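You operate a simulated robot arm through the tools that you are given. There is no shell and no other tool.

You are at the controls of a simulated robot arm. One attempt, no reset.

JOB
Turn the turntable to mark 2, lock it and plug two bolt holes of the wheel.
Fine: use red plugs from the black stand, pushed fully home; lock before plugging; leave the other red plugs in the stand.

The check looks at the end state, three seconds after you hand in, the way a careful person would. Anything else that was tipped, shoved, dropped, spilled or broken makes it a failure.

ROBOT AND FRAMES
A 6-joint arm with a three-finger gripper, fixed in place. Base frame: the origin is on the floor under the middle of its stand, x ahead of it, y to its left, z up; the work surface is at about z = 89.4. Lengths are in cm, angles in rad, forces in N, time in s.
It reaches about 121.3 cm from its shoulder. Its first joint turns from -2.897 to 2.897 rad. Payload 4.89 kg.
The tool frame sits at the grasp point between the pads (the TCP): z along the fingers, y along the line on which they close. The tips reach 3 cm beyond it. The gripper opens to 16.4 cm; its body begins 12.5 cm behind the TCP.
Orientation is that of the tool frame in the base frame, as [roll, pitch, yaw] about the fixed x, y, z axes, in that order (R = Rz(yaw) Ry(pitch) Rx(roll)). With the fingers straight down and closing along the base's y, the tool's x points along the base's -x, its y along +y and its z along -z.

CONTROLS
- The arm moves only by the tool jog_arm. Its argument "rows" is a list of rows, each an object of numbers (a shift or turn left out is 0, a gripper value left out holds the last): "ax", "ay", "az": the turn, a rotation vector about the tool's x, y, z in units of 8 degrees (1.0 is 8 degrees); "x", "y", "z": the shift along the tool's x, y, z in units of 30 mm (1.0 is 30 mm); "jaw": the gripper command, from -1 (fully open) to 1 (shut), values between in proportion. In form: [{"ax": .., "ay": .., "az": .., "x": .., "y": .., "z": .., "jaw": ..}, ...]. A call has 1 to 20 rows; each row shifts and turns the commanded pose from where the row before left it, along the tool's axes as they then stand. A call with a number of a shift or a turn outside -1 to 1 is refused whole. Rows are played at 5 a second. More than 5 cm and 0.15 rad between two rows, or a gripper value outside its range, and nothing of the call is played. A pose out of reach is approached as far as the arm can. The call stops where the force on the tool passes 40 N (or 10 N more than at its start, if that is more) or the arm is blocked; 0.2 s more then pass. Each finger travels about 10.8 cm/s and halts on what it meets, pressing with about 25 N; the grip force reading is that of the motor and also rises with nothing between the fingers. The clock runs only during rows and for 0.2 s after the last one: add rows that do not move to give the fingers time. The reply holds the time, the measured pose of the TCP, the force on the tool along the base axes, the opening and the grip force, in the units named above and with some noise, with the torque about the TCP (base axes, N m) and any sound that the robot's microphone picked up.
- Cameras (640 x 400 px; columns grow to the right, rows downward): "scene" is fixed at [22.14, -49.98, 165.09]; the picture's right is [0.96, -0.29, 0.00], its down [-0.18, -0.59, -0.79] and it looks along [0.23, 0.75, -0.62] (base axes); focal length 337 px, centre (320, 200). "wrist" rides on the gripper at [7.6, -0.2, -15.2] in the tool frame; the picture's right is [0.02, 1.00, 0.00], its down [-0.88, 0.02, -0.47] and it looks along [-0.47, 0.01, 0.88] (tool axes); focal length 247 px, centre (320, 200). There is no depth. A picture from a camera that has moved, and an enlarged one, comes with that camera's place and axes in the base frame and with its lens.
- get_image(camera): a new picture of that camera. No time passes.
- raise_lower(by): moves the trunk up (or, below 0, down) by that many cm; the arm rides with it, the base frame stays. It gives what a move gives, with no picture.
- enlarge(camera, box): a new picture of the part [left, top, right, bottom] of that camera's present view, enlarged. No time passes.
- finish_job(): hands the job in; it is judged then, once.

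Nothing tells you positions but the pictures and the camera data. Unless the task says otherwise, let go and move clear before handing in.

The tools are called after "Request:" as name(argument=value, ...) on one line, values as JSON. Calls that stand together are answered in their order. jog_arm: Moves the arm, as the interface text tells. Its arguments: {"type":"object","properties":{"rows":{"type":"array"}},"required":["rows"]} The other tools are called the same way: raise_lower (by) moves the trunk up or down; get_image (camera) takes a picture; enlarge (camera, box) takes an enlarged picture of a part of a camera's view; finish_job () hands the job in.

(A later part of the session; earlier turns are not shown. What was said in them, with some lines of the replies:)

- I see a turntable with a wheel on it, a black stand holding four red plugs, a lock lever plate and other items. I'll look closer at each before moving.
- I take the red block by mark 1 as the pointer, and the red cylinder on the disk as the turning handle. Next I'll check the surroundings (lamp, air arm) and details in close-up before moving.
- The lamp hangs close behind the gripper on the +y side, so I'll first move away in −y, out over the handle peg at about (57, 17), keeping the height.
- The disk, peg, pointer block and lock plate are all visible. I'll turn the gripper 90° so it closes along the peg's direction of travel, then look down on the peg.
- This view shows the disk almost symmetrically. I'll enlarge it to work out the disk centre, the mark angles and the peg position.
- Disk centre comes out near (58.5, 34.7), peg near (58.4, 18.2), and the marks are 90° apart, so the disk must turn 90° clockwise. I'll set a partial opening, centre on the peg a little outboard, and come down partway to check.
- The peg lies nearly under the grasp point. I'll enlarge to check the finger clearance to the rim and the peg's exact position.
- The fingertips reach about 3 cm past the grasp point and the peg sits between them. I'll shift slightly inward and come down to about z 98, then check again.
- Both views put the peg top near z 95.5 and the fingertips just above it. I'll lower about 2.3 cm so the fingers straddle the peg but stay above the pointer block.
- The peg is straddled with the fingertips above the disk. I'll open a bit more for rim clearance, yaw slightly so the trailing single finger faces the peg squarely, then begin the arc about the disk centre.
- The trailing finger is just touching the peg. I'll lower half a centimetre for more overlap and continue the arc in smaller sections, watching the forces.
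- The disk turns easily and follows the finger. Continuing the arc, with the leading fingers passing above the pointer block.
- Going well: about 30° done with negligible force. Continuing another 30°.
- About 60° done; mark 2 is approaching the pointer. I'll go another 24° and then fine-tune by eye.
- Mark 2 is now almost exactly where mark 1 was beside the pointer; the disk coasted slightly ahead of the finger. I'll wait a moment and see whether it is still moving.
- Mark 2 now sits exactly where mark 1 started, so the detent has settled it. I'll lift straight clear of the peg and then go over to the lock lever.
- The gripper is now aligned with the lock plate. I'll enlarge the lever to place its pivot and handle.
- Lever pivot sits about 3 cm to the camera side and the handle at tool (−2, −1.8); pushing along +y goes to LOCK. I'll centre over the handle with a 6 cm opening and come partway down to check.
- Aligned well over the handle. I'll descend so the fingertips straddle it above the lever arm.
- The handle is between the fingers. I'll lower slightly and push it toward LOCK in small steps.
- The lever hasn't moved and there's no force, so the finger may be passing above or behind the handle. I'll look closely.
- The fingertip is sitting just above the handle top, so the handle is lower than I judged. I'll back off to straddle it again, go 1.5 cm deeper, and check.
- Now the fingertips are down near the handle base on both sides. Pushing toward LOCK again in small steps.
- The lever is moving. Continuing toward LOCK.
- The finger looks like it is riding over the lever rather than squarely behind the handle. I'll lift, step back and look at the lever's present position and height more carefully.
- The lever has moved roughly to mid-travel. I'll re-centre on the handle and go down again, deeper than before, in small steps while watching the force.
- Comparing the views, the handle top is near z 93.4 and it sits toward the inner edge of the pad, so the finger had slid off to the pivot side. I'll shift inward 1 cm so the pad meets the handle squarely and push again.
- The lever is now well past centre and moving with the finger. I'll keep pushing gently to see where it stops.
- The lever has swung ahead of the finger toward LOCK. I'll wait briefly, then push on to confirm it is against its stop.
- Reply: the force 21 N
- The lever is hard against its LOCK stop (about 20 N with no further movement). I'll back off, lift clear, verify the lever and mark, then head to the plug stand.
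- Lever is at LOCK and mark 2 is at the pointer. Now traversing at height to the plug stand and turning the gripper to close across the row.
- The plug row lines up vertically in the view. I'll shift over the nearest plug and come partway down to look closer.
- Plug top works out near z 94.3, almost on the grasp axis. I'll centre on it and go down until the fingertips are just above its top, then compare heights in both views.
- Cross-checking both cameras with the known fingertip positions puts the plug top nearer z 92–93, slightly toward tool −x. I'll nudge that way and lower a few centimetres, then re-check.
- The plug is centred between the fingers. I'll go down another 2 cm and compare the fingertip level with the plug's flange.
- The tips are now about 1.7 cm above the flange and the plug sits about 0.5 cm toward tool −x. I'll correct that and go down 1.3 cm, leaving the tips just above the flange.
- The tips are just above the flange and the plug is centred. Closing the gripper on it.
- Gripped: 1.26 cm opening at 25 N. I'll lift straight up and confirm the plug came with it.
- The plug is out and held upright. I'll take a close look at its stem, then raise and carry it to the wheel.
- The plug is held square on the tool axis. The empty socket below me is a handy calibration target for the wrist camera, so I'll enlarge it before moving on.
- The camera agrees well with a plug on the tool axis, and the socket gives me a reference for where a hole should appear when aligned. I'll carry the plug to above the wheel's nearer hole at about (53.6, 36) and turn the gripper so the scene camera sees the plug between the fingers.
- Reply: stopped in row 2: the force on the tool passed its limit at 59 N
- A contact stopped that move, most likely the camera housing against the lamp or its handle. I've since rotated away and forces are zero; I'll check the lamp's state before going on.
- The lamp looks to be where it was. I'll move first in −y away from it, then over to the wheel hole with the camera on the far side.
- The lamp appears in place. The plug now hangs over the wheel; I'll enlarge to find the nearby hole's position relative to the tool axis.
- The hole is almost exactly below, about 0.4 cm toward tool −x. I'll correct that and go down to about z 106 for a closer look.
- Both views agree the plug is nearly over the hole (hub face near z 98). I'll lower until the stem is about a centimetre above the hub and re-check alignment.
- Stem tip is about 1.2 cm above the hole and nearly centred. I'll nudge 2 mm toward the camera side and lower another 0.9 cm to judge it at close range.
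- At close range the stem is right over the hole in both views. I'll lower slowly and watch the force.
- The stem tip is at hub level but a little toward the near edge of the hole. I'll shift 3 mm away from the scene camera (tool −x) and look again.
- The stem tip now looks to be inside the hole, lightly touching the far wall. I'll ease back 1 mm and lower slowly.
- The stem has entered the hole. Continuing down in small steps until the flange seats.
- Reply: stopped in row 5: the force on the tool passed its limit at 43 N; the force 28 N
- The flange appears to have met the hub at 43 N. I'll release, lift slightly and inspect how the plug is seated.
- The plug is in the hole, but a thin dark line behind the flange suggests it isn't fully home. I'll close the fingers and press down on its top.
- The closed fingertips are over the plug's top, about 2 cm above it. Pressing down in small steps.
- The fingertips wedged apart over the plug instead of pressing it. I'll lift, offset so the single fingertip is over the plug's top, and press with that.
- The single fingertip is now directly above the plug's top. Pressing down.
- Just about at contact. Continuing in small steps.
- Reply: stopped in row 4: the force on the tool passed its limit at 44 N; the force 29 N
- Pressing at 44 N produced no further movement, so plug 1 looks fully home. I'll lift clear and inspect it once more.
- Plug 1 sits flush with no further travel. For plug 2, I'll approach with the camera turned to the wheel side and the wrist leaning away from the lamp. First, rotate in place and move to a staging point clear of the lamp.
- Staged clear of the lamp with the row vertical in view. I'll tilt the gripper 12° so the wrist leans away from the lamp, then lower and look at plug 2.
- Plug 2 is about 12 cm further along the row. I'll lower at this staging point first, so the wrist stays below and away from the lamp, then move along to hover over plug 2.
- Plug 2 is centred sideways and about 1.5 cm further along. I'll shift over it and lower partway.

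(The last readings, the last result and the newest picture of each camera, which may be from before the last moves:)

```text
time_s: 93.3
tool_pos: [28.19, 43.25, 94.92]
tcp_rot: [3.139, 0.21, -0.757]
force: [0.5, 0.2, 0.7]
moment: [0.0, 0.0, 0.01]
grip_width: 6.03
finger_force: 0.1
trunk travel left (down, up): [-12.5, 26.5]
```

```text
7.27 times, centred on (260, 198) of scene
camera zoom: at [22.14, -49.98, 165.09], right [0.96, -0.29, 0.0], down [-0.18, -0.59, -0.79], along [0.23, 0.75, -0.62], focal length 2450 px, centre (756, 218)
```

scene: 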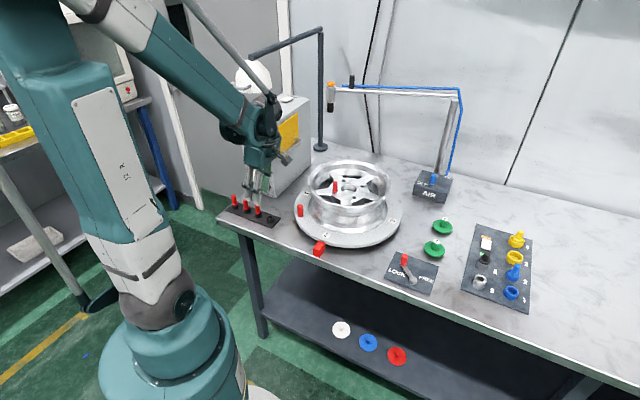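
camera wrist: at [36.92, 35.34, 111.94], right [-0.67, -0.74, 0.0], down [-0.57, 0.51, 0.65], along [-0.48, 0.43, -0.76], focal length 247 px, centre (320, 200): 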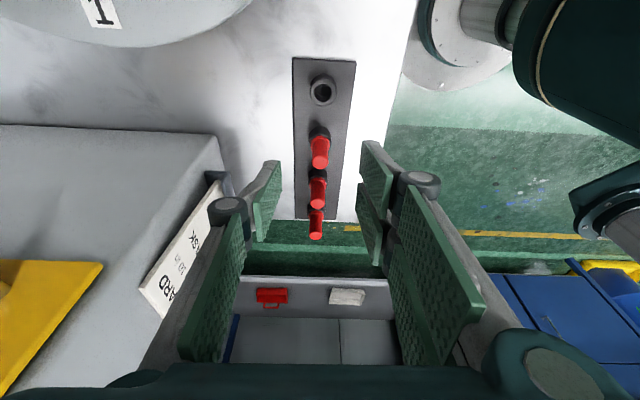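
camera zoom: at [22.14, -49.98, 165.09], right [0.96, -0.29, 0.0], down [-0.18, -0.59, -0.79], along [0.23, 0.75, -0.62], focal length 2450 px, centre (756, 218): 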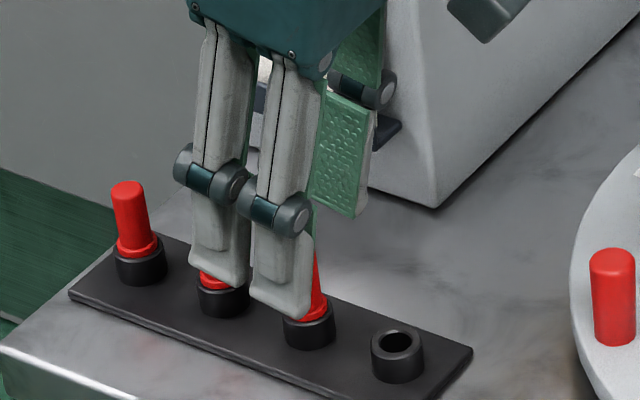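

Well aligned over plug 2. Lowering the rest of the way, in two stages.

Request:
jog_arm(rows=[{"x": 0.06, "z": 0.28}, {"x": 0.06, "z": 0.28}, {"x": 0.04, "z": 0.19}, {}])

Request:
enlarge(camera="wrist", box=[240, 80, 400, 240])

Request:
enlarge(camera="scene", box=[230, 170, 290, 225])

```text
time_s: 94.3
tool_pos: [28.21, 43.28, 92.6]
tcp_rot: [3.141, 0.21, -0.755]
force: [-0.3, -0.7, 0.4]
moment: [0.02, 0.0, -0.01]
grip_width: 5.99
finger_force: 0.0
trunk travel left (down, up): [-12.5, 26.5]
```

```text
2.50 times, centred on (320, 160) of wrist
camera zoom: at [35.97, 36.17, 105.99], right [-0.67, -0.74, 0.0], down [-0.57, 0.51, 0.65], along [-0.48, 0.43, -0.76], focal length 617 px, centre (320, 300)
```

zoom: 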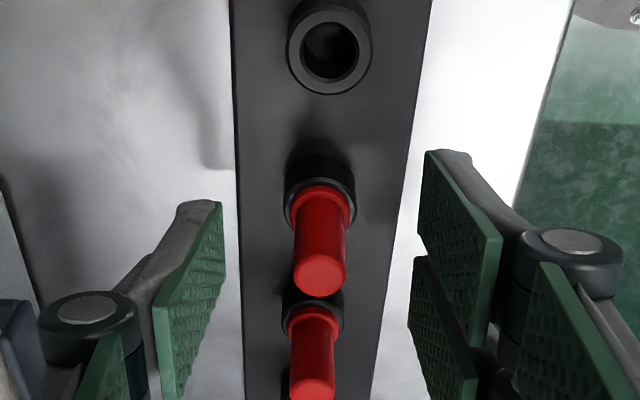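

```text
7.27 times, centred on (260, 198) of scene
camera zoom: at [22.14, -49.98, 165.09], right [0.96, -0.29, 0.0], down [-0.18, -0.59, -0.79], along [0.23, 0.75, -0.62], focal length 2450 px, centre (756, 218)
```

zoom: 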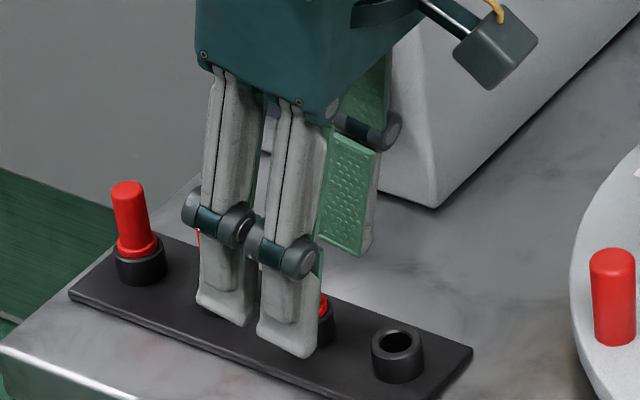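

Fingertips are roughly 0.8 cm above the flange. I'll go down another 4 mm and close on the plug.

Request:
jog_arm(rows=[{"x": 0.028, "z": 0.13}, {"jaw": 0.6}, {"jaw": 1}, {}, {}, {}])

Request:
enlarge(camera="wrist", box=[240, 80, 400, 240])

Request:
enlarge(camera="scene", box=[230, 170, 290, 225])

```text
time_s: 95.7
tool_pos: [28.13, 43.14, 92.37]
tcp_rot: [3.139, 0.209, -0.756]
force: [0.2, 1.0, -0.6]
moment: [-0.02, -0.02, -0.04]
grip_width: 1.33
finger_force: 24.9
trunk travel left (down, up): [-12.5, 26.5]
```

```text
2.50 times, centred on (320, 160) of wrist
camera zoom: at [35.97, 36.17, 105.61], right [-0.67, -0.74, 0.0], down [-0.57, 0.51, 0.65], along [-0.48, 0.43, -0.76], focal length 617 px, centre (320, 300)
```

zoom: 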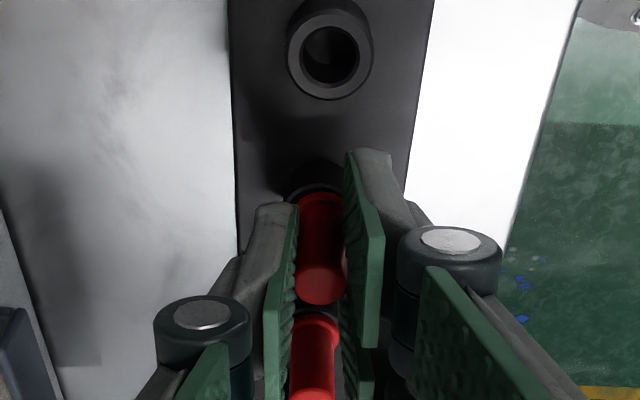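

```text
7.27 times, centred on (260, 198) of scene
camera zoom: at [22.14, -49.98, 165.09], right [0.96, -0.29, 0.0], down [-0.18, -0.59, -0.79], along [0.23, 0.75, -0.62], focal length 2450 px, centre (756, 218)
```

zoom: 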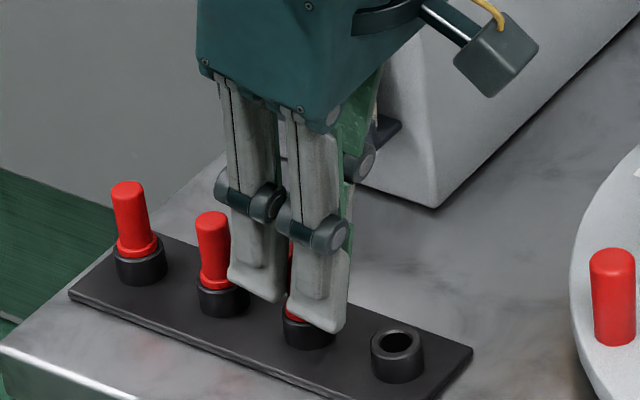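

Plug 2 is gripped at 1.33 cm and the neighbouring plug is undisturbed. Lifting straight up slowly.

Request:
jog_arm(rows=[{"x": -0.042, "z": -0.196}, {"x": -0.062, "z": -0.293}, {"x": -0.104, "z": -0.489}, {"x": -0.104, "z": -0.489}, {"x": -0.104, "z": -0.489}, {}])

Request:
enlarge(camera="wrist", box=[240, 60, 400, 220])

Request:
enlarge(camera="scene", box=[230, 160, 290, 220])

```text
time_s: 97.1
tool_pos: [28.27, 43.25, 98.17]
tcp_rot: [3.141, 0.209, -0.756]
force: [0.2, 0.3, -0.5]
moment: [-0.02, 0.0, 0.02]
grip_width: 1.32
finger_force: 25.0
trunk travel left (down, up): [-12.5, 26.5]
```

```text
2.50 times, centred on (320, 140) of wrist
camera zoom: at [36.0, 36.13, 111.58], right [-0.67, -0.74, 0.0], down [-0.57, 0.51, 0.65], along [-0.48, 0.43, -0.76], focal length 617 px, centre (320, 350)
```

zoom: 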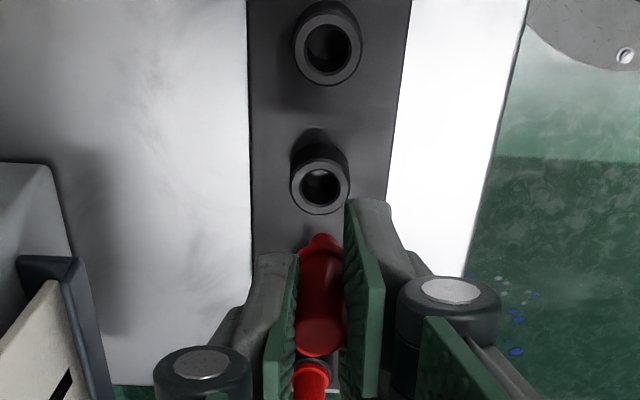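

```text
6.67 times, centred on (260, 190) of scene
camera zoom: at [22.14, -49.98, 165.09], right [0.96, -0.29, 0.0], down [-0.18, -0.59, -0.79], along [0.23, 0.75, -0.62], focal length 2246 px, centre (720, 267)
```

zoom: 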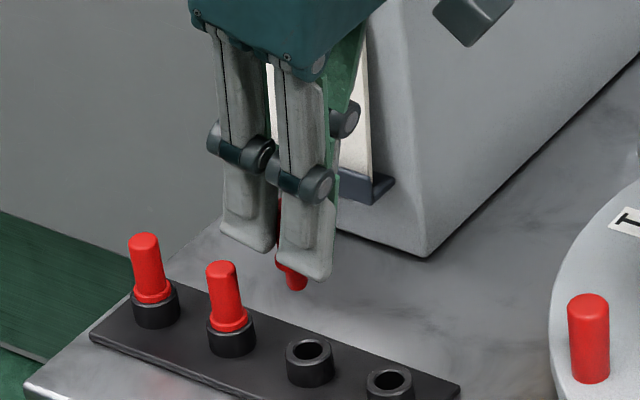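

Plug 2 is out, with two plugs left in the stand. I'll move it along toward the wheel at low height to stay clear of the lamp, then lift.

Request:
jog_arm(rows=[{"x": 0.6, "z": -0.128}, {"x": 0.8, "z": -0.17}, {"x": 0.8, "z": -0.17}, {"x": 0.8, "z": -0.17}, {"x": 0.6, "z": -0.128}, {"x": -0.15, "z": -0.7}, {"x": -0.2, "z": -0.9}, {"x": -0.2, "z": -0.9}, {"x": -0.2, "z": -0.9}, {"x": -0.2, "z": -0.9}, {}])

Request:
get_image(camera="scene")

Request:
get_image(camera="wrist")

```text
time_s: 99.5
tool_pos: [36.03, 35.88, 111.58]
tcp_rot: [3.141, 0.21, -0.757]
force: [-1.0, -0.2, 0.0]
moment: [0.03, -0.02, -0.03]
grip_width: 1.31
finger_force: 24.8
trunk travel left (down, up): [-12.5, 26.5]
```

```text
taken
```

scene: 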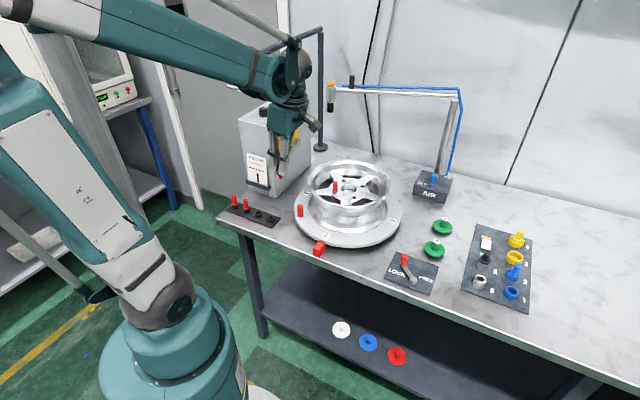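

```text
taken
camera wrist: at [43.85, 28.68, 125.02], right [-0.67, -0.74, 0.0], down [-0.57, 0.51, 0.65], along [-0.48, 0.43, -0.76], focal length 247 px, centre (320, 200)
```

wrist: 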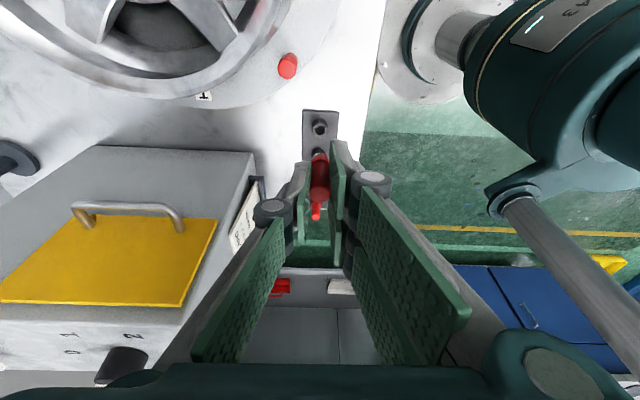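

Clear of the lamp. Now turning about the vertical so the scene camera can see the plug, then carrying it over the wheel to the hole opposite plug 1.

Request:
jog_arm(rows=[{"x": -0.2, "z": -0.9}, {"ax": 0.206, "az": 0.9707}, {"ax": 0.206, "az": 0.9707}, {"ax": 0.206, "az": 0.9707}, {"ax": 0.206, "az": 0.9707}, {"ax": 0.206, "az": 0.9707}, {"ax": 0.206, "az": 0.9707}, {"ax": 0.206, "az": 0.9707}, {"ax": 0.206, "az": 0.9707}, {}])

Request:
jog_arm(rows=[{"x": -0.293, "z": 0.0624, "y": -0.957}, {"x": -0.293, "z": 0.0624, "y": -0.957}, {"x": -0.293, "z": 0.0624, "y": -0.957}, {"x": -0.293, "z": 0.0624, "y": -0.957}, {"x": -0.293, "z": 0.0624, "y": -0.957}, {"x": -0.293, "z": 0.0624, "y": -0.957}, {"x": -0.293, "z": 0.0624, "y": -0.957}, {"x": -0.293, "z": 0.0624, "y": -0.957}, {"x": -0.293, "z": 0.0624, "y": -0.957}, {}])

Request:
get_image(camera="wrist")

Request:
get_image(camera="scene")

```text
time_s: 101.7
tool_pos: [36.19, 35.76, 114.28]
tcp_rot: [3.139, 0.208, -1.866]
force: [-0.2, 0.3, 0.1]
moment: [0.01, 0.02, 0.02]
grip_width: 1.3
finger_force: 25.3
trunk travel left (down, up): [-12.5, 26.5]
```

```text
time_s: 103.9
tool_pos: [63.33, 35.94, 114.13]
tcp_rot: [3.14, 0.208, -1.865]
force: [0.0, 0.4, -0.5]
moment: [-0.02, 0.02, 0.02]
grip_width: 1.3
finger_force: 24.9
trunk travel left (down, up): [-12.5, 26.5]
```

```text
taken
camera wrist: at [60.31, 25.8, 127.49], right [-0.96, 0.27, 0.0], down [0.2, 0.74, 0.64], along [0.18, 0.62, -0.76], focal length 247 px, centre (320, 200)
```

wrist: 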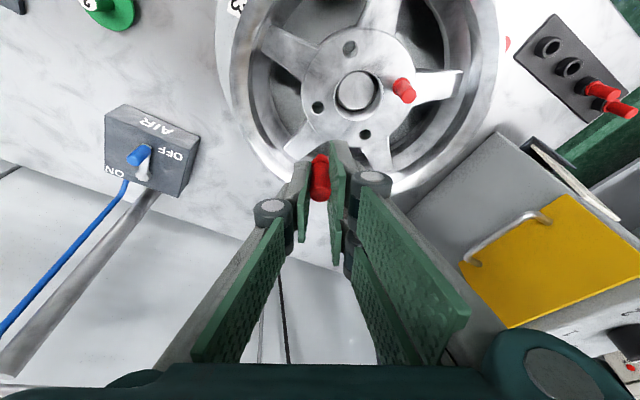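

```text
taken
```

scene: 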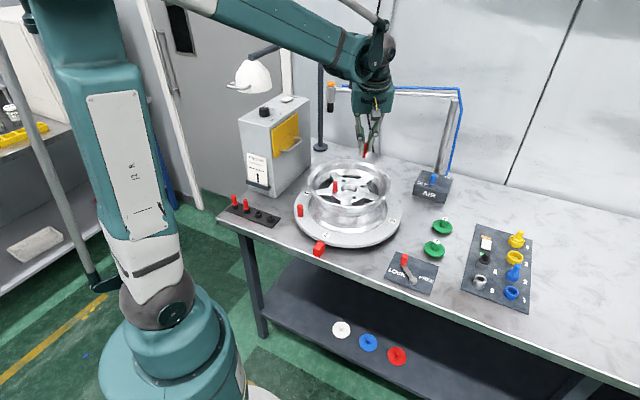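

Request:
enlarge(camera="wrist", box=[270, 70, 410, 200])

Request:
enlarge(camera="scene", box=[310, 120, 400, 210])

```text
3.08 times, centred on (340, 135) of wrist
camera zoom: at [60.31, 25.8, 127.49], right [-0.96, 0.27, 0.0], down [0.2, 0.74, 0.64], along [0.18, 0.62, -0.76], focal length 760 px, centre (258, 400)
```

zoom: 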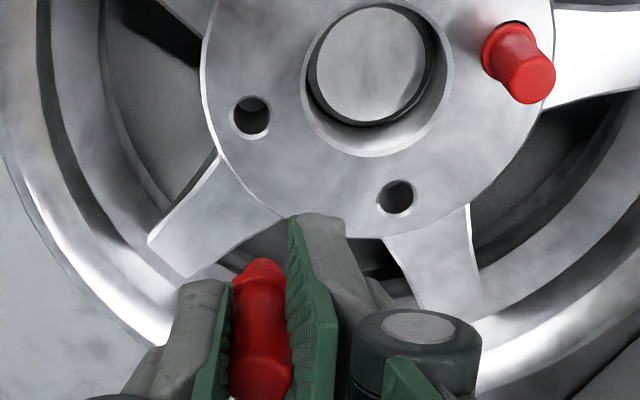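

```text
4.44 times, centred on (355, 165) of scene
camera zoom: at [22.14, -49.98, 165.09], right [0.96, -0.29, 0.0], down [-0.18, -0.59, -0.79], along [0.23, 0.75, -0.62], focal length 1497 px, centre (164, 356)
```

zoom: 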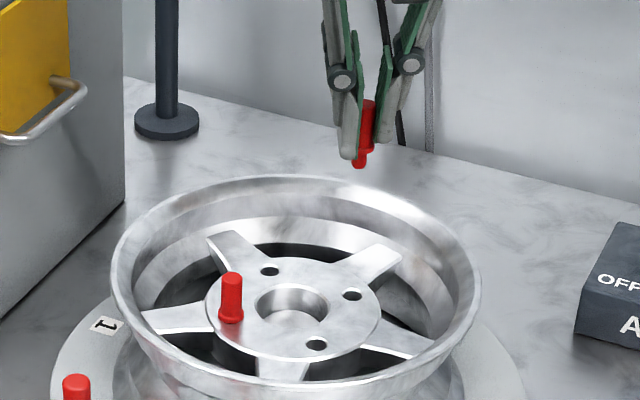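

The chosen hole is almost directly below; I'll shift 4 mm and come down to about z 106.

Request:
jog_arm(rows=[{"y": -0.14}, {"x": 0.187, "z": 0.88}, {"x": 0.187, "z": 0.88}, {"x": 0.187, "z": 0.88}, {}])

Request:
enlarge(camera="wrist", box=[260, 90, 380, 210])

Request:
enlarge(camera="scene", box=[340, 145, 390, 205])

```text
time_s: 105.1
tool_pos: [63.76, 36.14, 106.04]
tcp_rot: [3.14, 0.207, -1.865]
force: [0.2, -0.4, -0.2]
moment: [-0.02, 0.04, -0.03]
grip_width: 1.32
finger_force: 24.7
trunk travel left (down, up): [-12.5, 26.5]
```

```text
3.33 times, centred on (320, 150) of wrist
camera zoom: at [60.71, 25.94, 119.47], right [-0.96, 0.27, 0.0], down [0.2, 0.74, 0.64], along [0.17, 0.62, -0.76], focal length 823 px, centre (320, 367)
```

zoom: 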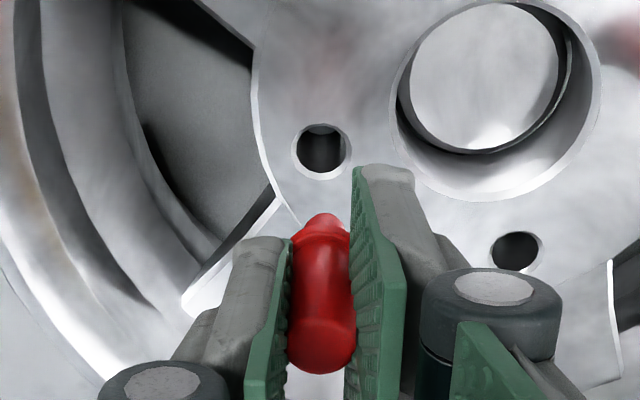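

```text
6.67 times, centred on (365, 175) of scene
camera zoom: at [22.14, -49.98, 165.09], right [0.96, -0.29, 0.0], down [-0.18, -0.59, -0.79], along [0.23, 0.75, -0.62], focal length 2246 px, centre (20, 367)
```

zoom: 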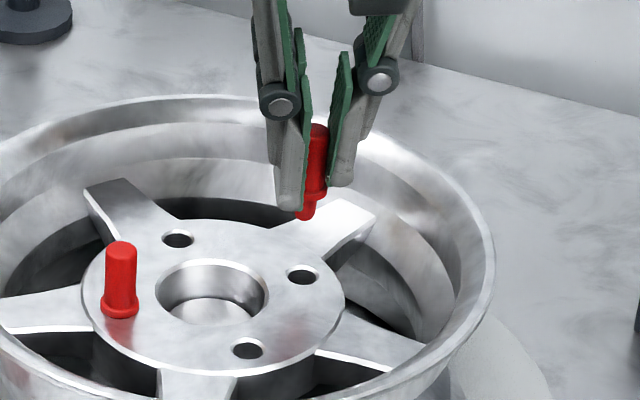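

Scene view says aligned; wrist view suggests the hole is slightly toward the camera. I'll split the difference with a 1.5 mm shift, lower until the stem is about 1 cm above the hub, and compare again.

Request:
jog_arm(rows=[{"x": 0.13, "z": 0.39}, {"x": 0.089, "z": 0.4}, {}])

Request:
enlarge(camera="wrist", box=[270, 110, 370, 210])

Request:
enlarge(camera="scene", box=[350, 165, 380, 200])

```text
time_s: 105.9
tool_pos: [63.62, 35.69, 103.68]
tcp_rot: [3.141, 0.207, -1.864]
force: [-0.9, -0.1, -0.2]
moment: [0.04, -0.02, 0.01]
grip_width: 1.31
finger_force: 25.1
trunk travel left (down, up): [-12.5, 26.5]
```

```text
4.00 times, centred on (320, 160) of wrist
camera zoom: at [60.58, 25.63, 117.07], right [-0.96, 0.27, 0.0], down [0.2, 0.74, 0.64], along [0.18, 0.62, -0.76], focal length 988 px, centre (320, 360)
```

zoom: 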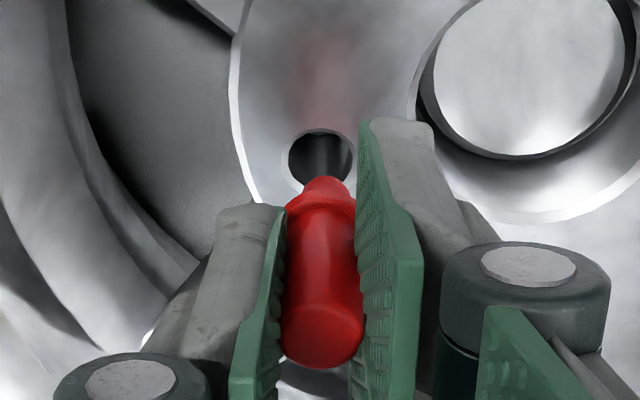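

```text
11.43 times, centred on (365, 182) of scene
camera zoom: at [22.14, -49.98, 165.09], right [0.96, -0.29, 0.0], down [-0.18, -0.59, -0.79], along [0.23, 0.75, -0.62], focal length 3850 px, centre (-194, 400)
```

zoom: 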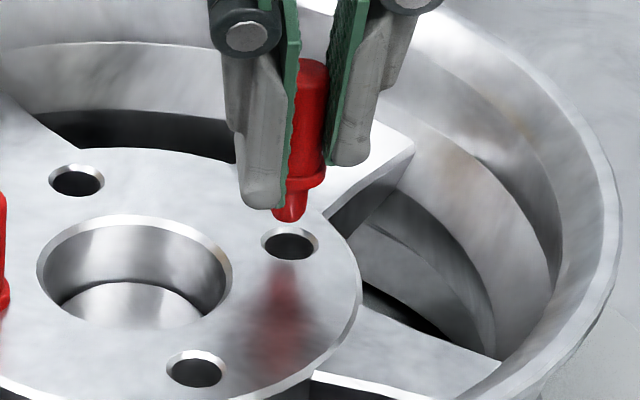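

In both views the stem tip lines up with the hole within about a millimetre. Lowering slowly.

Request:
jog_arm(rows=[{"x": 0.021, "z": 0.098}, {"x": 0.021, "z": 0.098}, {"x": 0.021, "z": 0.098}, {"x": 0.014, "z": 0.065}, {}])

Request:
enlarge(camera="wrist", box=[290, 130, 350, 190])

Request:
enlarge(camera="scene", box=[355, 172, 375, 192])

```text
time_s: 107.1
tool_pos: [63.5, 35.84, 102.39]
tcp_rot: [3.14, 0.208, -1.864]
force: [-0.1, -0.5, 0.8]
moment: [-0.02, -0.03, -0.03]
grip_width: 1.32
finger_force: 24.7
trunk travel left (down, up): [-12.5, 26.5]
```

```text
6.67 times, centred on (320, 160) of wrist
camera zoom: at [60.61, 25.64, 115.88], right [-0.96, 0.27, 0.0], down [0.2, 0.74, 0.64], along [0.17, 0.62, -0.76], focal length 1646 px, centre (320, 467)
```

zoom: 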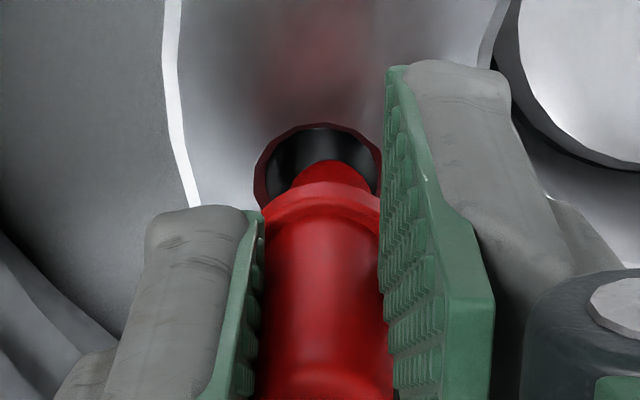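

```text
16.00 times, centred on (365, 182) of scene
camera zoom: at [22.14, -49.98, 165.09], right [0.96, -0.29, 0.0], down [-0.18, -0.59, -0.79], along [0.23, 0.75, -0.62], focal length 5390 px, centre (-400, 488)
```

zoom: 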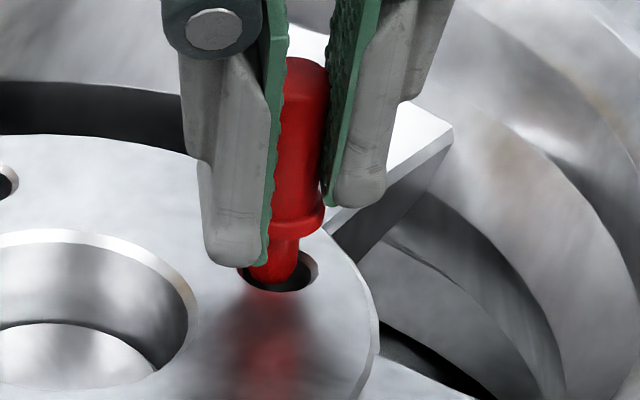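

The stem is entering the hole, about 1 mm off to one side. A small correction, then continuing down.

Request:
jog_arm(rows=[{"y": -0.04}, {"x": 0.014, "z": 0.065}, {"x": 0.014, "z": 0.065}, {"x": 0.014, "z": 0.065}, {}])

Request:
enlarge(camera="wrist", box=[290, 130, 350, 190])

Request:
enlarge(camera="scene", box=[355, 172, 375, 192])

```text
time_s: 108.3
tool_pos: [63.6, 35.82, 101.96]
tcp_rot: [3.14, 0.208, -1.863]
force: [-0.3, 0.1, -0.3]
moment: [0.02, -0.01, 0.01]
grip_width: 1.32
finger_force: 25.2
trunk travel left (down, up): [-12.5, 26.5]
```

```text
6.67 times, centred on (320, 160) of wrist
camera zoom: at [60.68, 25.61, 115.24], right [-0.96, 0.27, 0.0], down [0.2, 0.74, 0.64], along [0.18, 0.62, -0.76], focal length 1646 px, centre (320, 467)
```

zoom: 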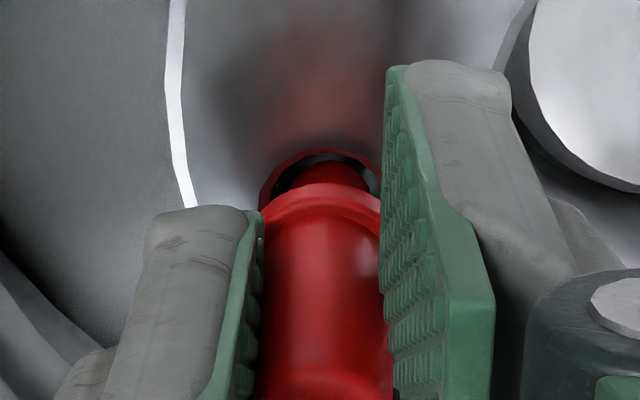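

```text
16.00 times, centred on (365, 182) of scene
camera zoom: at [22.14, -49.98, 165.09], right [0.96, -0.29, 0.0], down [-0.18, -0.59, -0.79], along [0.23, 0.75, -0.62], focal length 5390 px, centre (-400, 488)
```

zoom: 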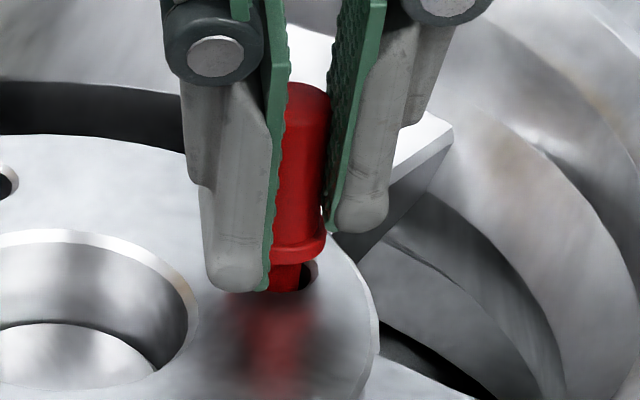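

Inserting smoothly. Continuing down until the flange seats.

Request:
jog_arm(rows=[{"x": 0.012, "z": 0.055}, {"x": 0.012, "z": 0.055}, {"x": 0.012, "z": 0.055}, {"x": 0.012, "z": 0.055}, {"x": 0.012, "z": 0.055}, {"x": 0.012, "z": 0.055}, {}])

Request:
enlarge(camera="wrist", box=[290, 130, 350, 190])

Request:
enlarge(camera="scene", box=[355, 172, 375, 192])

```text
time_s: 109.7
tool_pos: [63.79, 35.62, 101.11]
tcp_rot: [3.14, 0.209, -1.864]
force: [-5.3, -0.4, 28.2]
moment: [-0.08, 0.12, 0.01]
grip_width: 1.34
finger_force: 24.8
trunk travel left (down, up): [-12.5, 26.5]
stopped in row 7: the force on the tool passed its limit at 41 N (the readings are from after the stop); the commanded pose is now the measured one
```

```text
6.67 times, centred on (320, 160) of wrist
camera zoom: at [60.69, 25.56, 114.5], right [-0.96, 0.27, 0.0], down [0.2, 0.74, 0.65], along [0.18, 0.62, -0.76], focal length 1646 px, centre (320, 467)
```

zoom: 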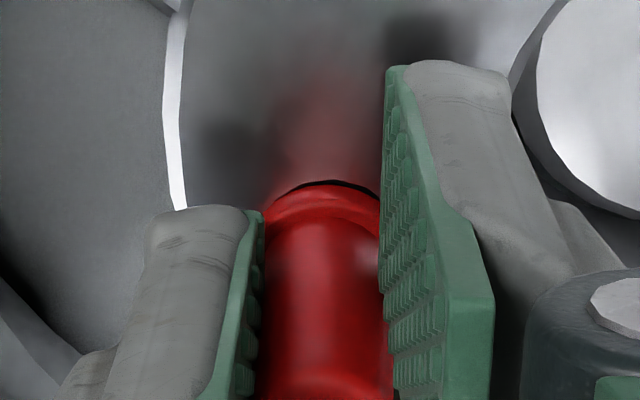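

```text
16.00 times, centred on (365, 182) of scene
camera zoom: at [22.14, -49.98, 165.09], right [0.96, -0.29, 0.0], down [-0.18, -0.59, -0.79], along [0.23, 0.75, -0.62], focal length 5390 px, centre (-400, 488)
```

zoom: 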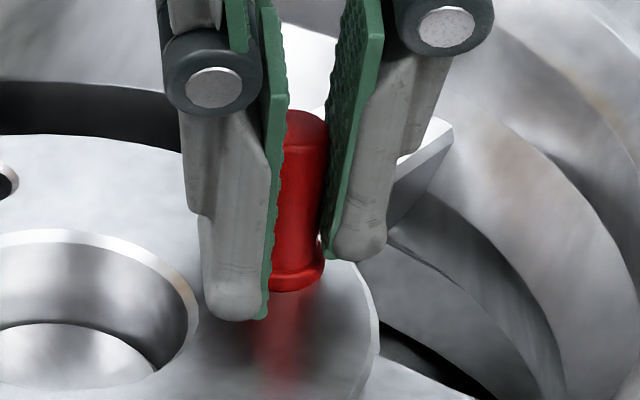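

Seated at the same depth as plug 1 (firm stop at 41 N). Releasing and lifting to inspect.

Request:
jog_arm(rows=[{"jaw": 0.5}, {"jaw": 0.5}, {"jaw": 0.5}, {"x": -0.062, "z": -0.293}, {"x": -0.125, "z": -0.587}, {"x": -0.187, "z": -0.88}, {"x": -0.187, "z": -0.88}, {"x": -0.187, "z": -0.88}, {}])

Request:
enlarge(camera="wrist", box=[250, 60, 410, 190])

Request:
enlarge(camera="scene", box=[335, 170, 380, 200])

```text
time_s: 111.7
tool_pos: [63.9, 35.91, 111.97]
tcp_rot: [3.14, 0.21, -1.865]
force: [-0.8, -0.2, 0.1]
moment: [0.04, -0.02, 0.03]
grip_width: 4.1
finger_force: 0.1
trunk travel left (down, up): [-12.5, 26.5]
```

```text
3.08 times, centred on (330, 125) of wrist
camera zoom: at [60.9, 25.77, 125.17], right [-0.96, 0.27, 0.0], down [0.2, 0.74, 0.65], along [0.18, 0.62, -0.76], focal length 760 px, centre (289, 431)
```

zoom: 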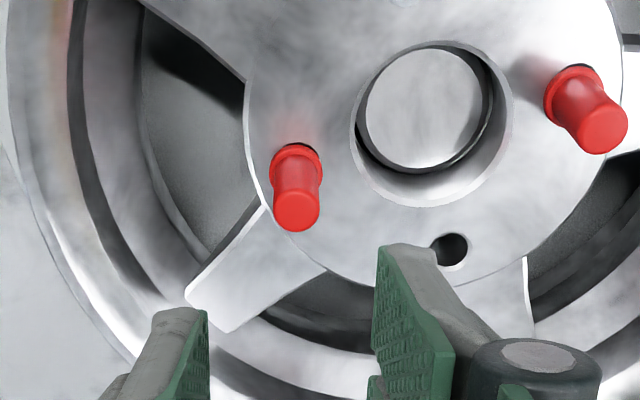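

```text
13.33 times, centred on (358, 185) of scene
camera zoom: at [22.14, -49.98, 165.09], right [0.96, -0.29, 0.0], down [-0.18, -0.59, -0.79], along [0.23, 0.75, -0.62], focal length 4492 px, centre (-180, 400)
```

zoom: 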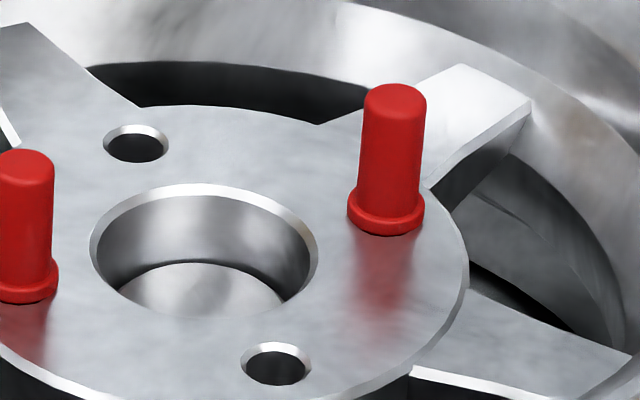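

Request:
enlarge(camera="wrist", box=[300, 80, 340, 110])

Request:
enlarge(camera="scene", box=[360, 175, 376, 190])

Request:
enlarge(camera="wrist", box=[390, 60, 440, 100])

```text
13.33 times, centred on (320, 95) of wrist
camera zoom: at [60.9, 25.77, 125.17], right [-0.96, 0.27, 0.0], down [0.2, 0.74, 0.65], along [0.18, 0.62, -0.76], focal length 3293 px, centre (320, 1600)
```

zoom: 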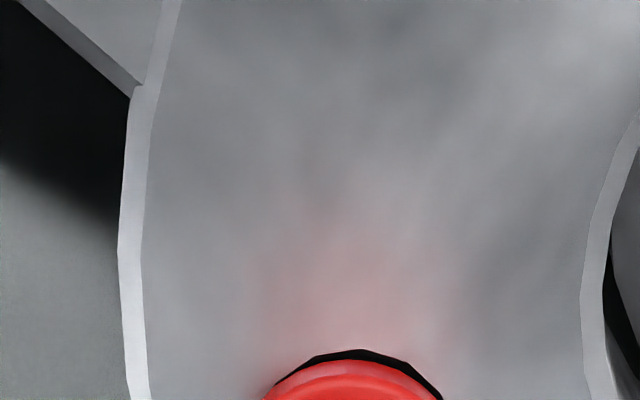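

```text
16.00 times, centred on (368, 182) of scene
camera zoom: at [22.14, -49.98, 165.09], right [0.96, -0.29, 0.0], down [-0.18, -0.59, -0.79], along [0.23, 0.75, -0.62], focal length 5390 px, centre (-448, 480)
```

zoom: 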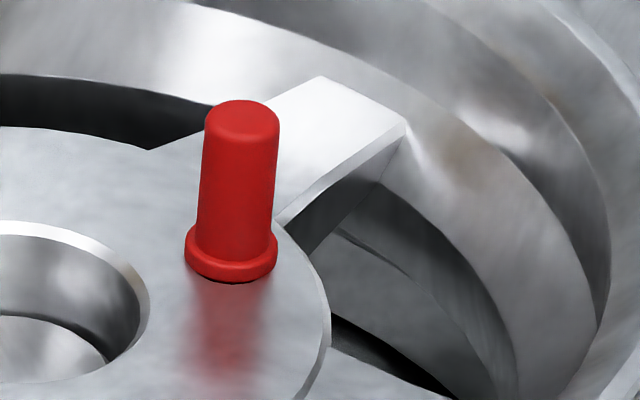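

```text
10.00 times, centred on (415, 80) of wrist
camera zoom: at [60.9, 25.77, 125.17], right [-0.96, 0.27, 0.0], down [0.2, 0.74, 0.65], along [0.18, 0.62, -0.76], focal length 2470 px, centre (-630, 1400)
```

zoom: 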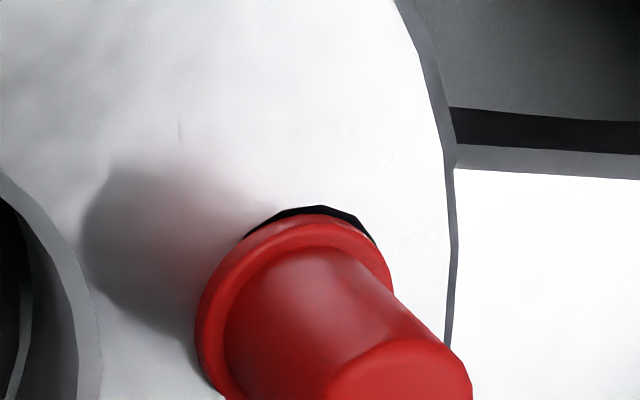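

Both plugs are in and look alike. To be sure plug 2 is fully home, I'll straighten the gripper, close it, and press on its top with the single fingertip as I did for plug 1.

Request:
jog_arm(rows=[{"ay": 0.5, "jaw": 1}, {"ay": 0.5}, {"ay": 0.5}, {"x": -0.13, "y": 0.283}, {"z": 0.8}, {"z": 0.8}, {"z": 0.3}, {}])

Request:
enlarge(camera="wrist", box=[270, 110, 370, 210])

Request:
enlarge(camera="scene", box=[350, 160, 386, 195])

```text
time_s: 113.5
tool_pos: [62.94, 36.51, 106.01]
tcp_rot: [3.14, 0.0, -1.865]
force: [-0.8, 0.0, 0.3]
moment: [0.0, 0.0, -0.02]
grip_width: 0.0
finger_force: 24.5
trunk travel left (down, up): [-12.5, 26.5]
```

```text
4.00 times, centred on (320, 160) of wrist
camera zoom: at [60.85, 29.21, 121.35], right [-0.96, 0.27, 0.0], down [0.24, 0.85, 0.47], along [0.13, 0.46, -0.88], focal length 988 px, centre (320, 360)
```

zoom: 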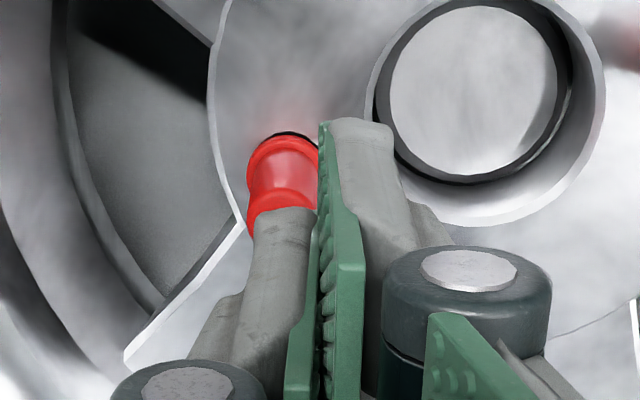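

```text
11.43 times, centred on (368, 178) of scene
camera zoom: at [22.14, -49.98, 165.09], right [0.96, -0.29, 0.0], down [-0.18, -0.59, -0.79], along [0.23, 0.75, -0.62], focal length 3850 px, centre (-229, 457)
```

zoom: 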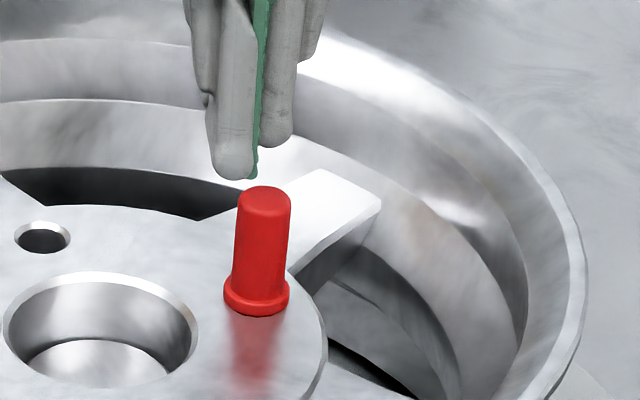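

Fingertip is directly above plug 2. Pressing down.

Request:
jog_arm(rows=[{"z": 0.35}, {"z": 0.3}, {"z": 0.06}, {"z": 0.06}, {"z": 0.06}, {"z": 0.06}, {"z": 0.06}, {"z": 0.06}, {"z": 0.06}, {}])

Request:
enlarge(camera="scene", box=[350, 160, 386, 195])

```text
time_s: 115.4
tool_pos: [62.94, 36.43, 103.23]
tcp_rot: [3.139, -0.001, -1.862]
force: [-3.2, 0.8, 31.9]
moment: [0.02, -0.03, -0.01]
grip_width: 0.6
finger_force: 24.8
trunk travel left (down, up): [-12.5, 26.5]
stopped in row 9: the force on the tool passed its limit at 44 N (the readings are from after the stop); the commanded pose is now the measured one
```

```text
11.43 times, centred on (368, 178) of scene
camera zoom: at [22.14, -49.98, 165.09], right [0.96, -0.29, 0.0], down [-0.18, -0.59, -0.79], along [0.23, 0.75, -0.62], focal length 3850 px, centre (-229, 457)
```

zoom: 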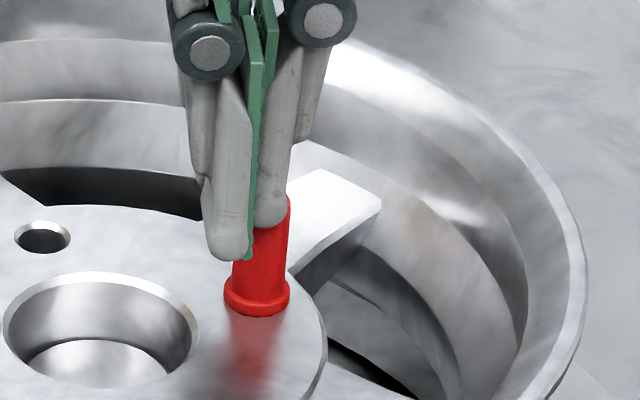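

Plug 2 took 44 N with no visible movement. I'll lift clear and view both plugs from a different side to rule out any gap under the flanges.

Request:
jog_arm(rows=[{"z": -0.3}, {"z": -1}, {"z": -1}, {"z": -1}, {"z": -1}, {}])

Request:
jog_arm(rows=[{"az": 0.9}, {"az": 0.9}, {"az": 0.9}, {"az": 0.9}, {"az": 0.9}, {"az": 0.9}, {"az": 0.9}, {"az": 0.9}, {"az": 0.9}, {}])

Request:
get_image(camera="wrist")

Request:
get_image(camera="scene")

```text
time_s: 116.8
tool_pos: [63.16, 36.55, 116.1]
tcp_rot: [3.14, -0.001, -1.863]
force: [-0.4, 0.3, -0.4]
moment: [0.0, 0.0, 0.02]
grip_width: 0.01
finger_force: 24.7
trunk travel left (down, up): [-12.5, 26.5]
```

```text
time_s: 119.0
tool_pos: [63.16, 36.43, 115.96]
tcp_rot: [-3.141, -0.002, -2.996]
force: [0.1, -0.2, 0.6]
moment: [-0.01, 0.0, 0.0]
grip_width: 0.0
finger_force: 25.4
trunk travel left (down, up): [-12.5, 26.5]
```

```text
taken
camera wrist: at [55.52, 35.2, 131.34], right [-0.17, 0.99, 0.0], down [0.87, 0.15, 0.47], along [0.46, 0.08, -0.88], focal length 247 px, centre (320, 200)
```

wrist: 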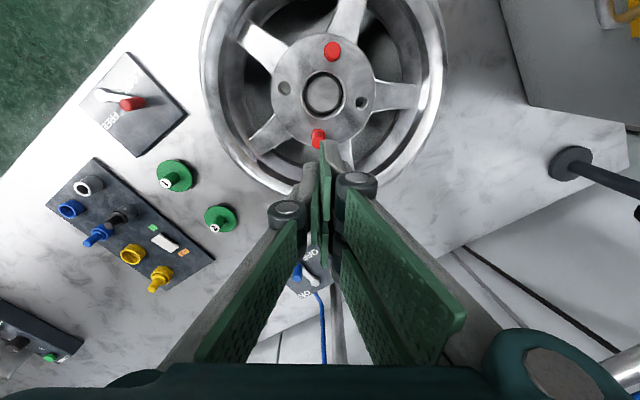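

```text
taken
```

scene: 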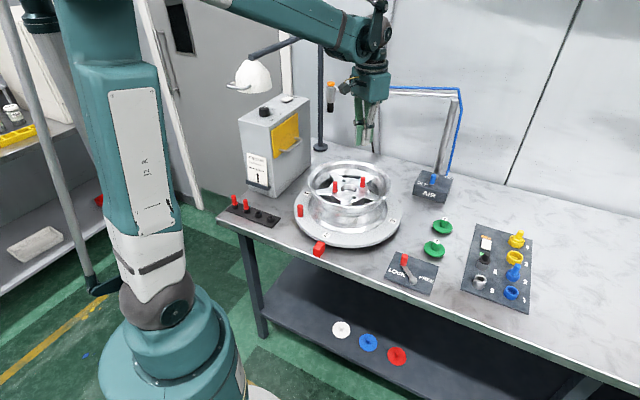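

Request:
enlarge(camera="wrist", box=[312, 35, 352, 70])

Request:
enlarge(camera="wrist", box=[298, 120, 338, 155])

Request:
enlarge(camera="scene", box=[200, 40, 320, 140])

```text
11.43 times, centred on (332, 52) of wrist
camera zoom: at [55.52, 35.2, 131.34], right [-0.17, 0.99, 0.0], down [0.87, 0.15, 0.47], along [0.46, 0.08, -0.88], focal length 2823 px, centre (183, 1886)
```

zoom: 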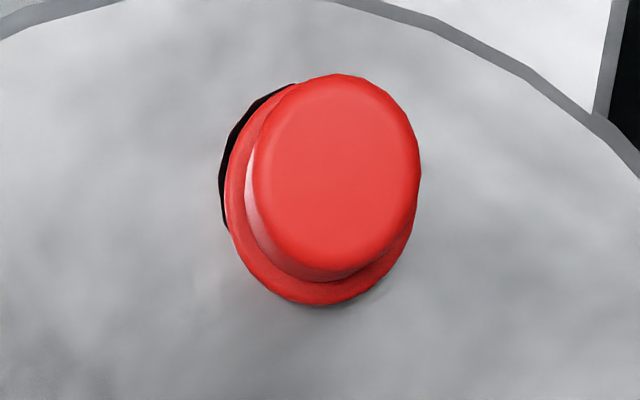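

```text
11.43 times, centred on (318, 138) of wrist
camera zoom: at [55.52, 35.2, 131.34], right [-0.17, 0.99, 0.0], down [0.87, 0.15, 0.47], along [0.46, 0.08, -0.88], focal length 2823 px, centre (343, 914)
```

zoom: 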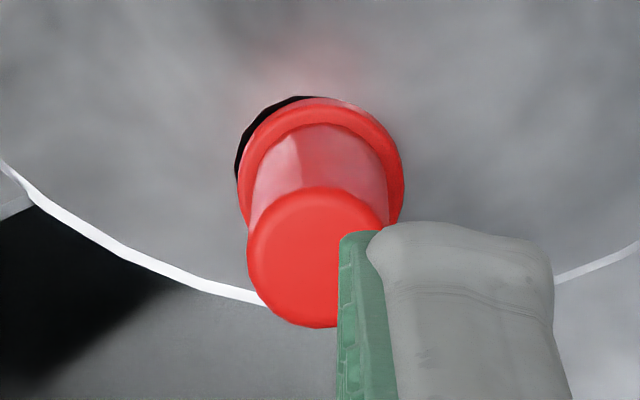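

```text
4.00 times, centred on (260, 90) of scene
camera zoom: at [22.14, -49.98, 165.09], right [0.96, -0.29, 0.0], down [-0.18, -0.59, -0.79], along [0.23, 0.75, -0.62], focal length 1348 px, centre (560, 640)
```

zoom: 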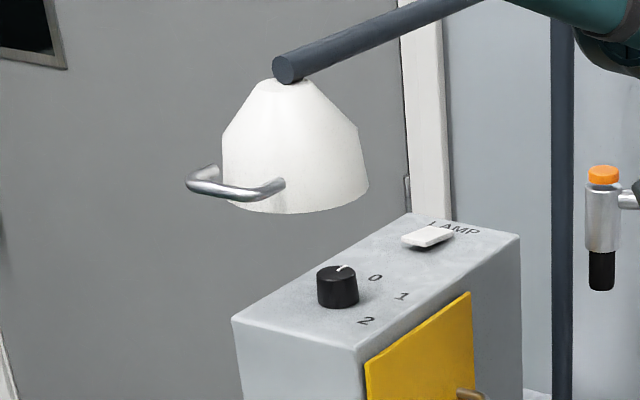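

The dark crescent stays on the −y side regardless of viewpoint, so it is just a slight sideways offset in the hole; the flanges are flush. The lamp is unmoved. I'll move the arm clear and do a final check of everything.

Request:
jog_arm(rows=[{"z": -0.7}, {"x": 0.694, "y": -0.91}, {"x": 0.694, "y": -0.91}, {"x": 0.694, "y": -0.91}, {"x": 0.694, "y": -0.91}, {"x": 0.694, "y": -0.91}, {"x": 0.694, "y": -0.91}, {"jaw": 0}, {}, {}])

Request:
get_image(camera="scene")

Request:
enlarge(camera="scene", box=[290, 150, 450, 300])

Request:
enlarge(camera="scene", box=[300, 210, 380, 260])

Request:
enlarge(camera="scene", box=[210, 180, 300, 240])

```text
time_s: 121.2
tool_pos: [53.19, 18.36, 118.12]
tcp_rot: [3.141, -0.002, -2.995]
force: [0.0, 0.5, -1.0]
moment: [0.01, 0.01, -0.02]
grip_width: 8.22
finger_force: 0.1
trunk travel left (down, up): [-12.5, 26.5]
```

```text
taken
```

scene: 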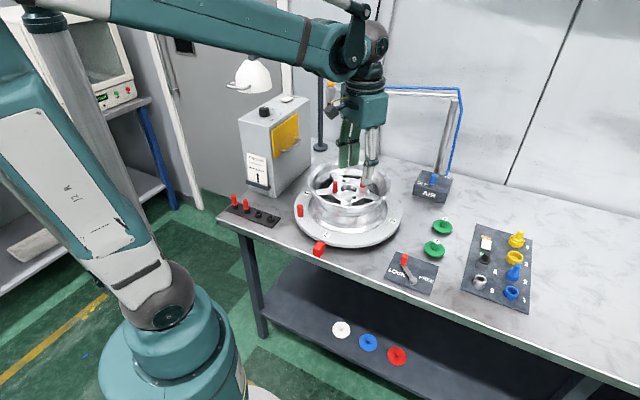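

```text
2.67 times, centred on (370, 225) of scene
camera zoom: at [22.14, -49.98, 165.09], right [0.96, -0.29, 0.0], down [-0.18, -0.59, -0.79], along [0.23, 0.75, -0.62], focal length 898 px, centre (187, 133)
```

zoom: 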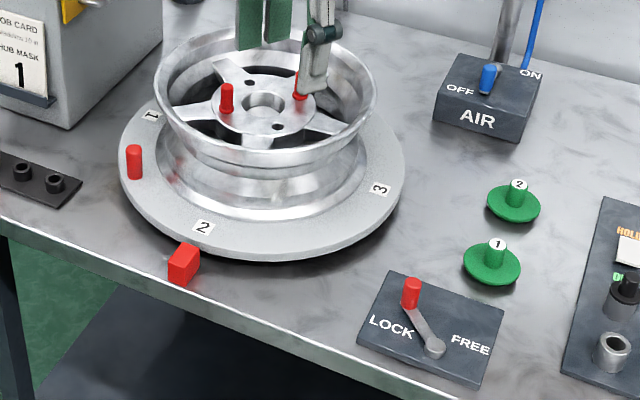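

```text
8.00 times, centred on (340, 235) of scene
camera zoom: at [22.14, -49.98, 165.09], right [0.96, -0.29, 0.0], down [-0.18, -0.59, -0.79], along [0.23, 0.75, -0.62], focal length 2695 px, centre (160, -80)
```

zoom: 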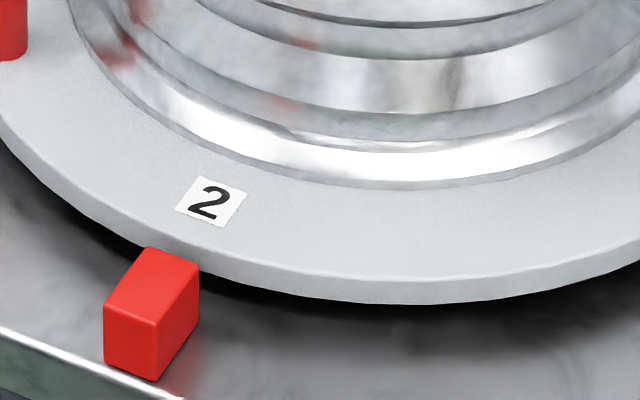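

```text
6.67 times, centred on (255, 210) of scene
camera zoom: at [22.14, -49.98, 165.09], right [0.96, -0.29, 0.0], down [-0.18, -0.59, -0.79], along [0.23, 0.75, -0.62], focal length 2246 px, centre (753, 133)
```

zoom: 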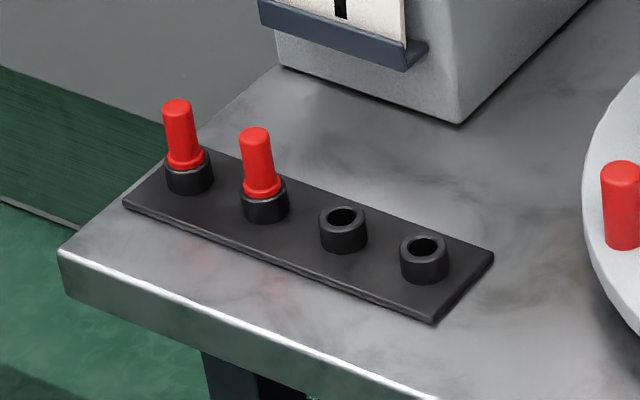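

Mark 2 is at the pointer and the lever is at LOCK. Two red plugs sit flush in opposite wheel holes, and the other two are still upright in the stand. During the first carry the gripper touched the lamp or its handle hard enough to stop the move; the lamp looks to be where it started. The arm is clear, so I'm handing in.

Request:
finish_job()

```text
The job is handed in.
```

I handed the job in. The turntable is at mark 2 and locked, and two red plugs from the black stand are in opposite bolt holes of the wheel.

- **Turntable:** I turned it with the red handle until the 2 settled where the 1 had been, next to the red pointer block. It was still there in the last picture.
- **Lock:** I moved the lever to LOCK before plugging. It held against its stop at about 20 N.
- **Plugs:** Each one met a firm stop when inserted. I then pressed down on each at about 44 N and saw no further movement. Both sit very slightly off-centre in their holes, with the flanges flush as far as the cameras show.
- **Stand:** The other two red plugs are still upright in it.

**Lamp contact:** while I carried the first plug away from the stand, the gripper hit something and the move stopped at 59 N. It was most likely the lamp or its handle. In the later pictures the lamp is within about a pixel of where it started, so I don't think it moved, but the contact did happen.

The gripper is empty and clear of the wheel.
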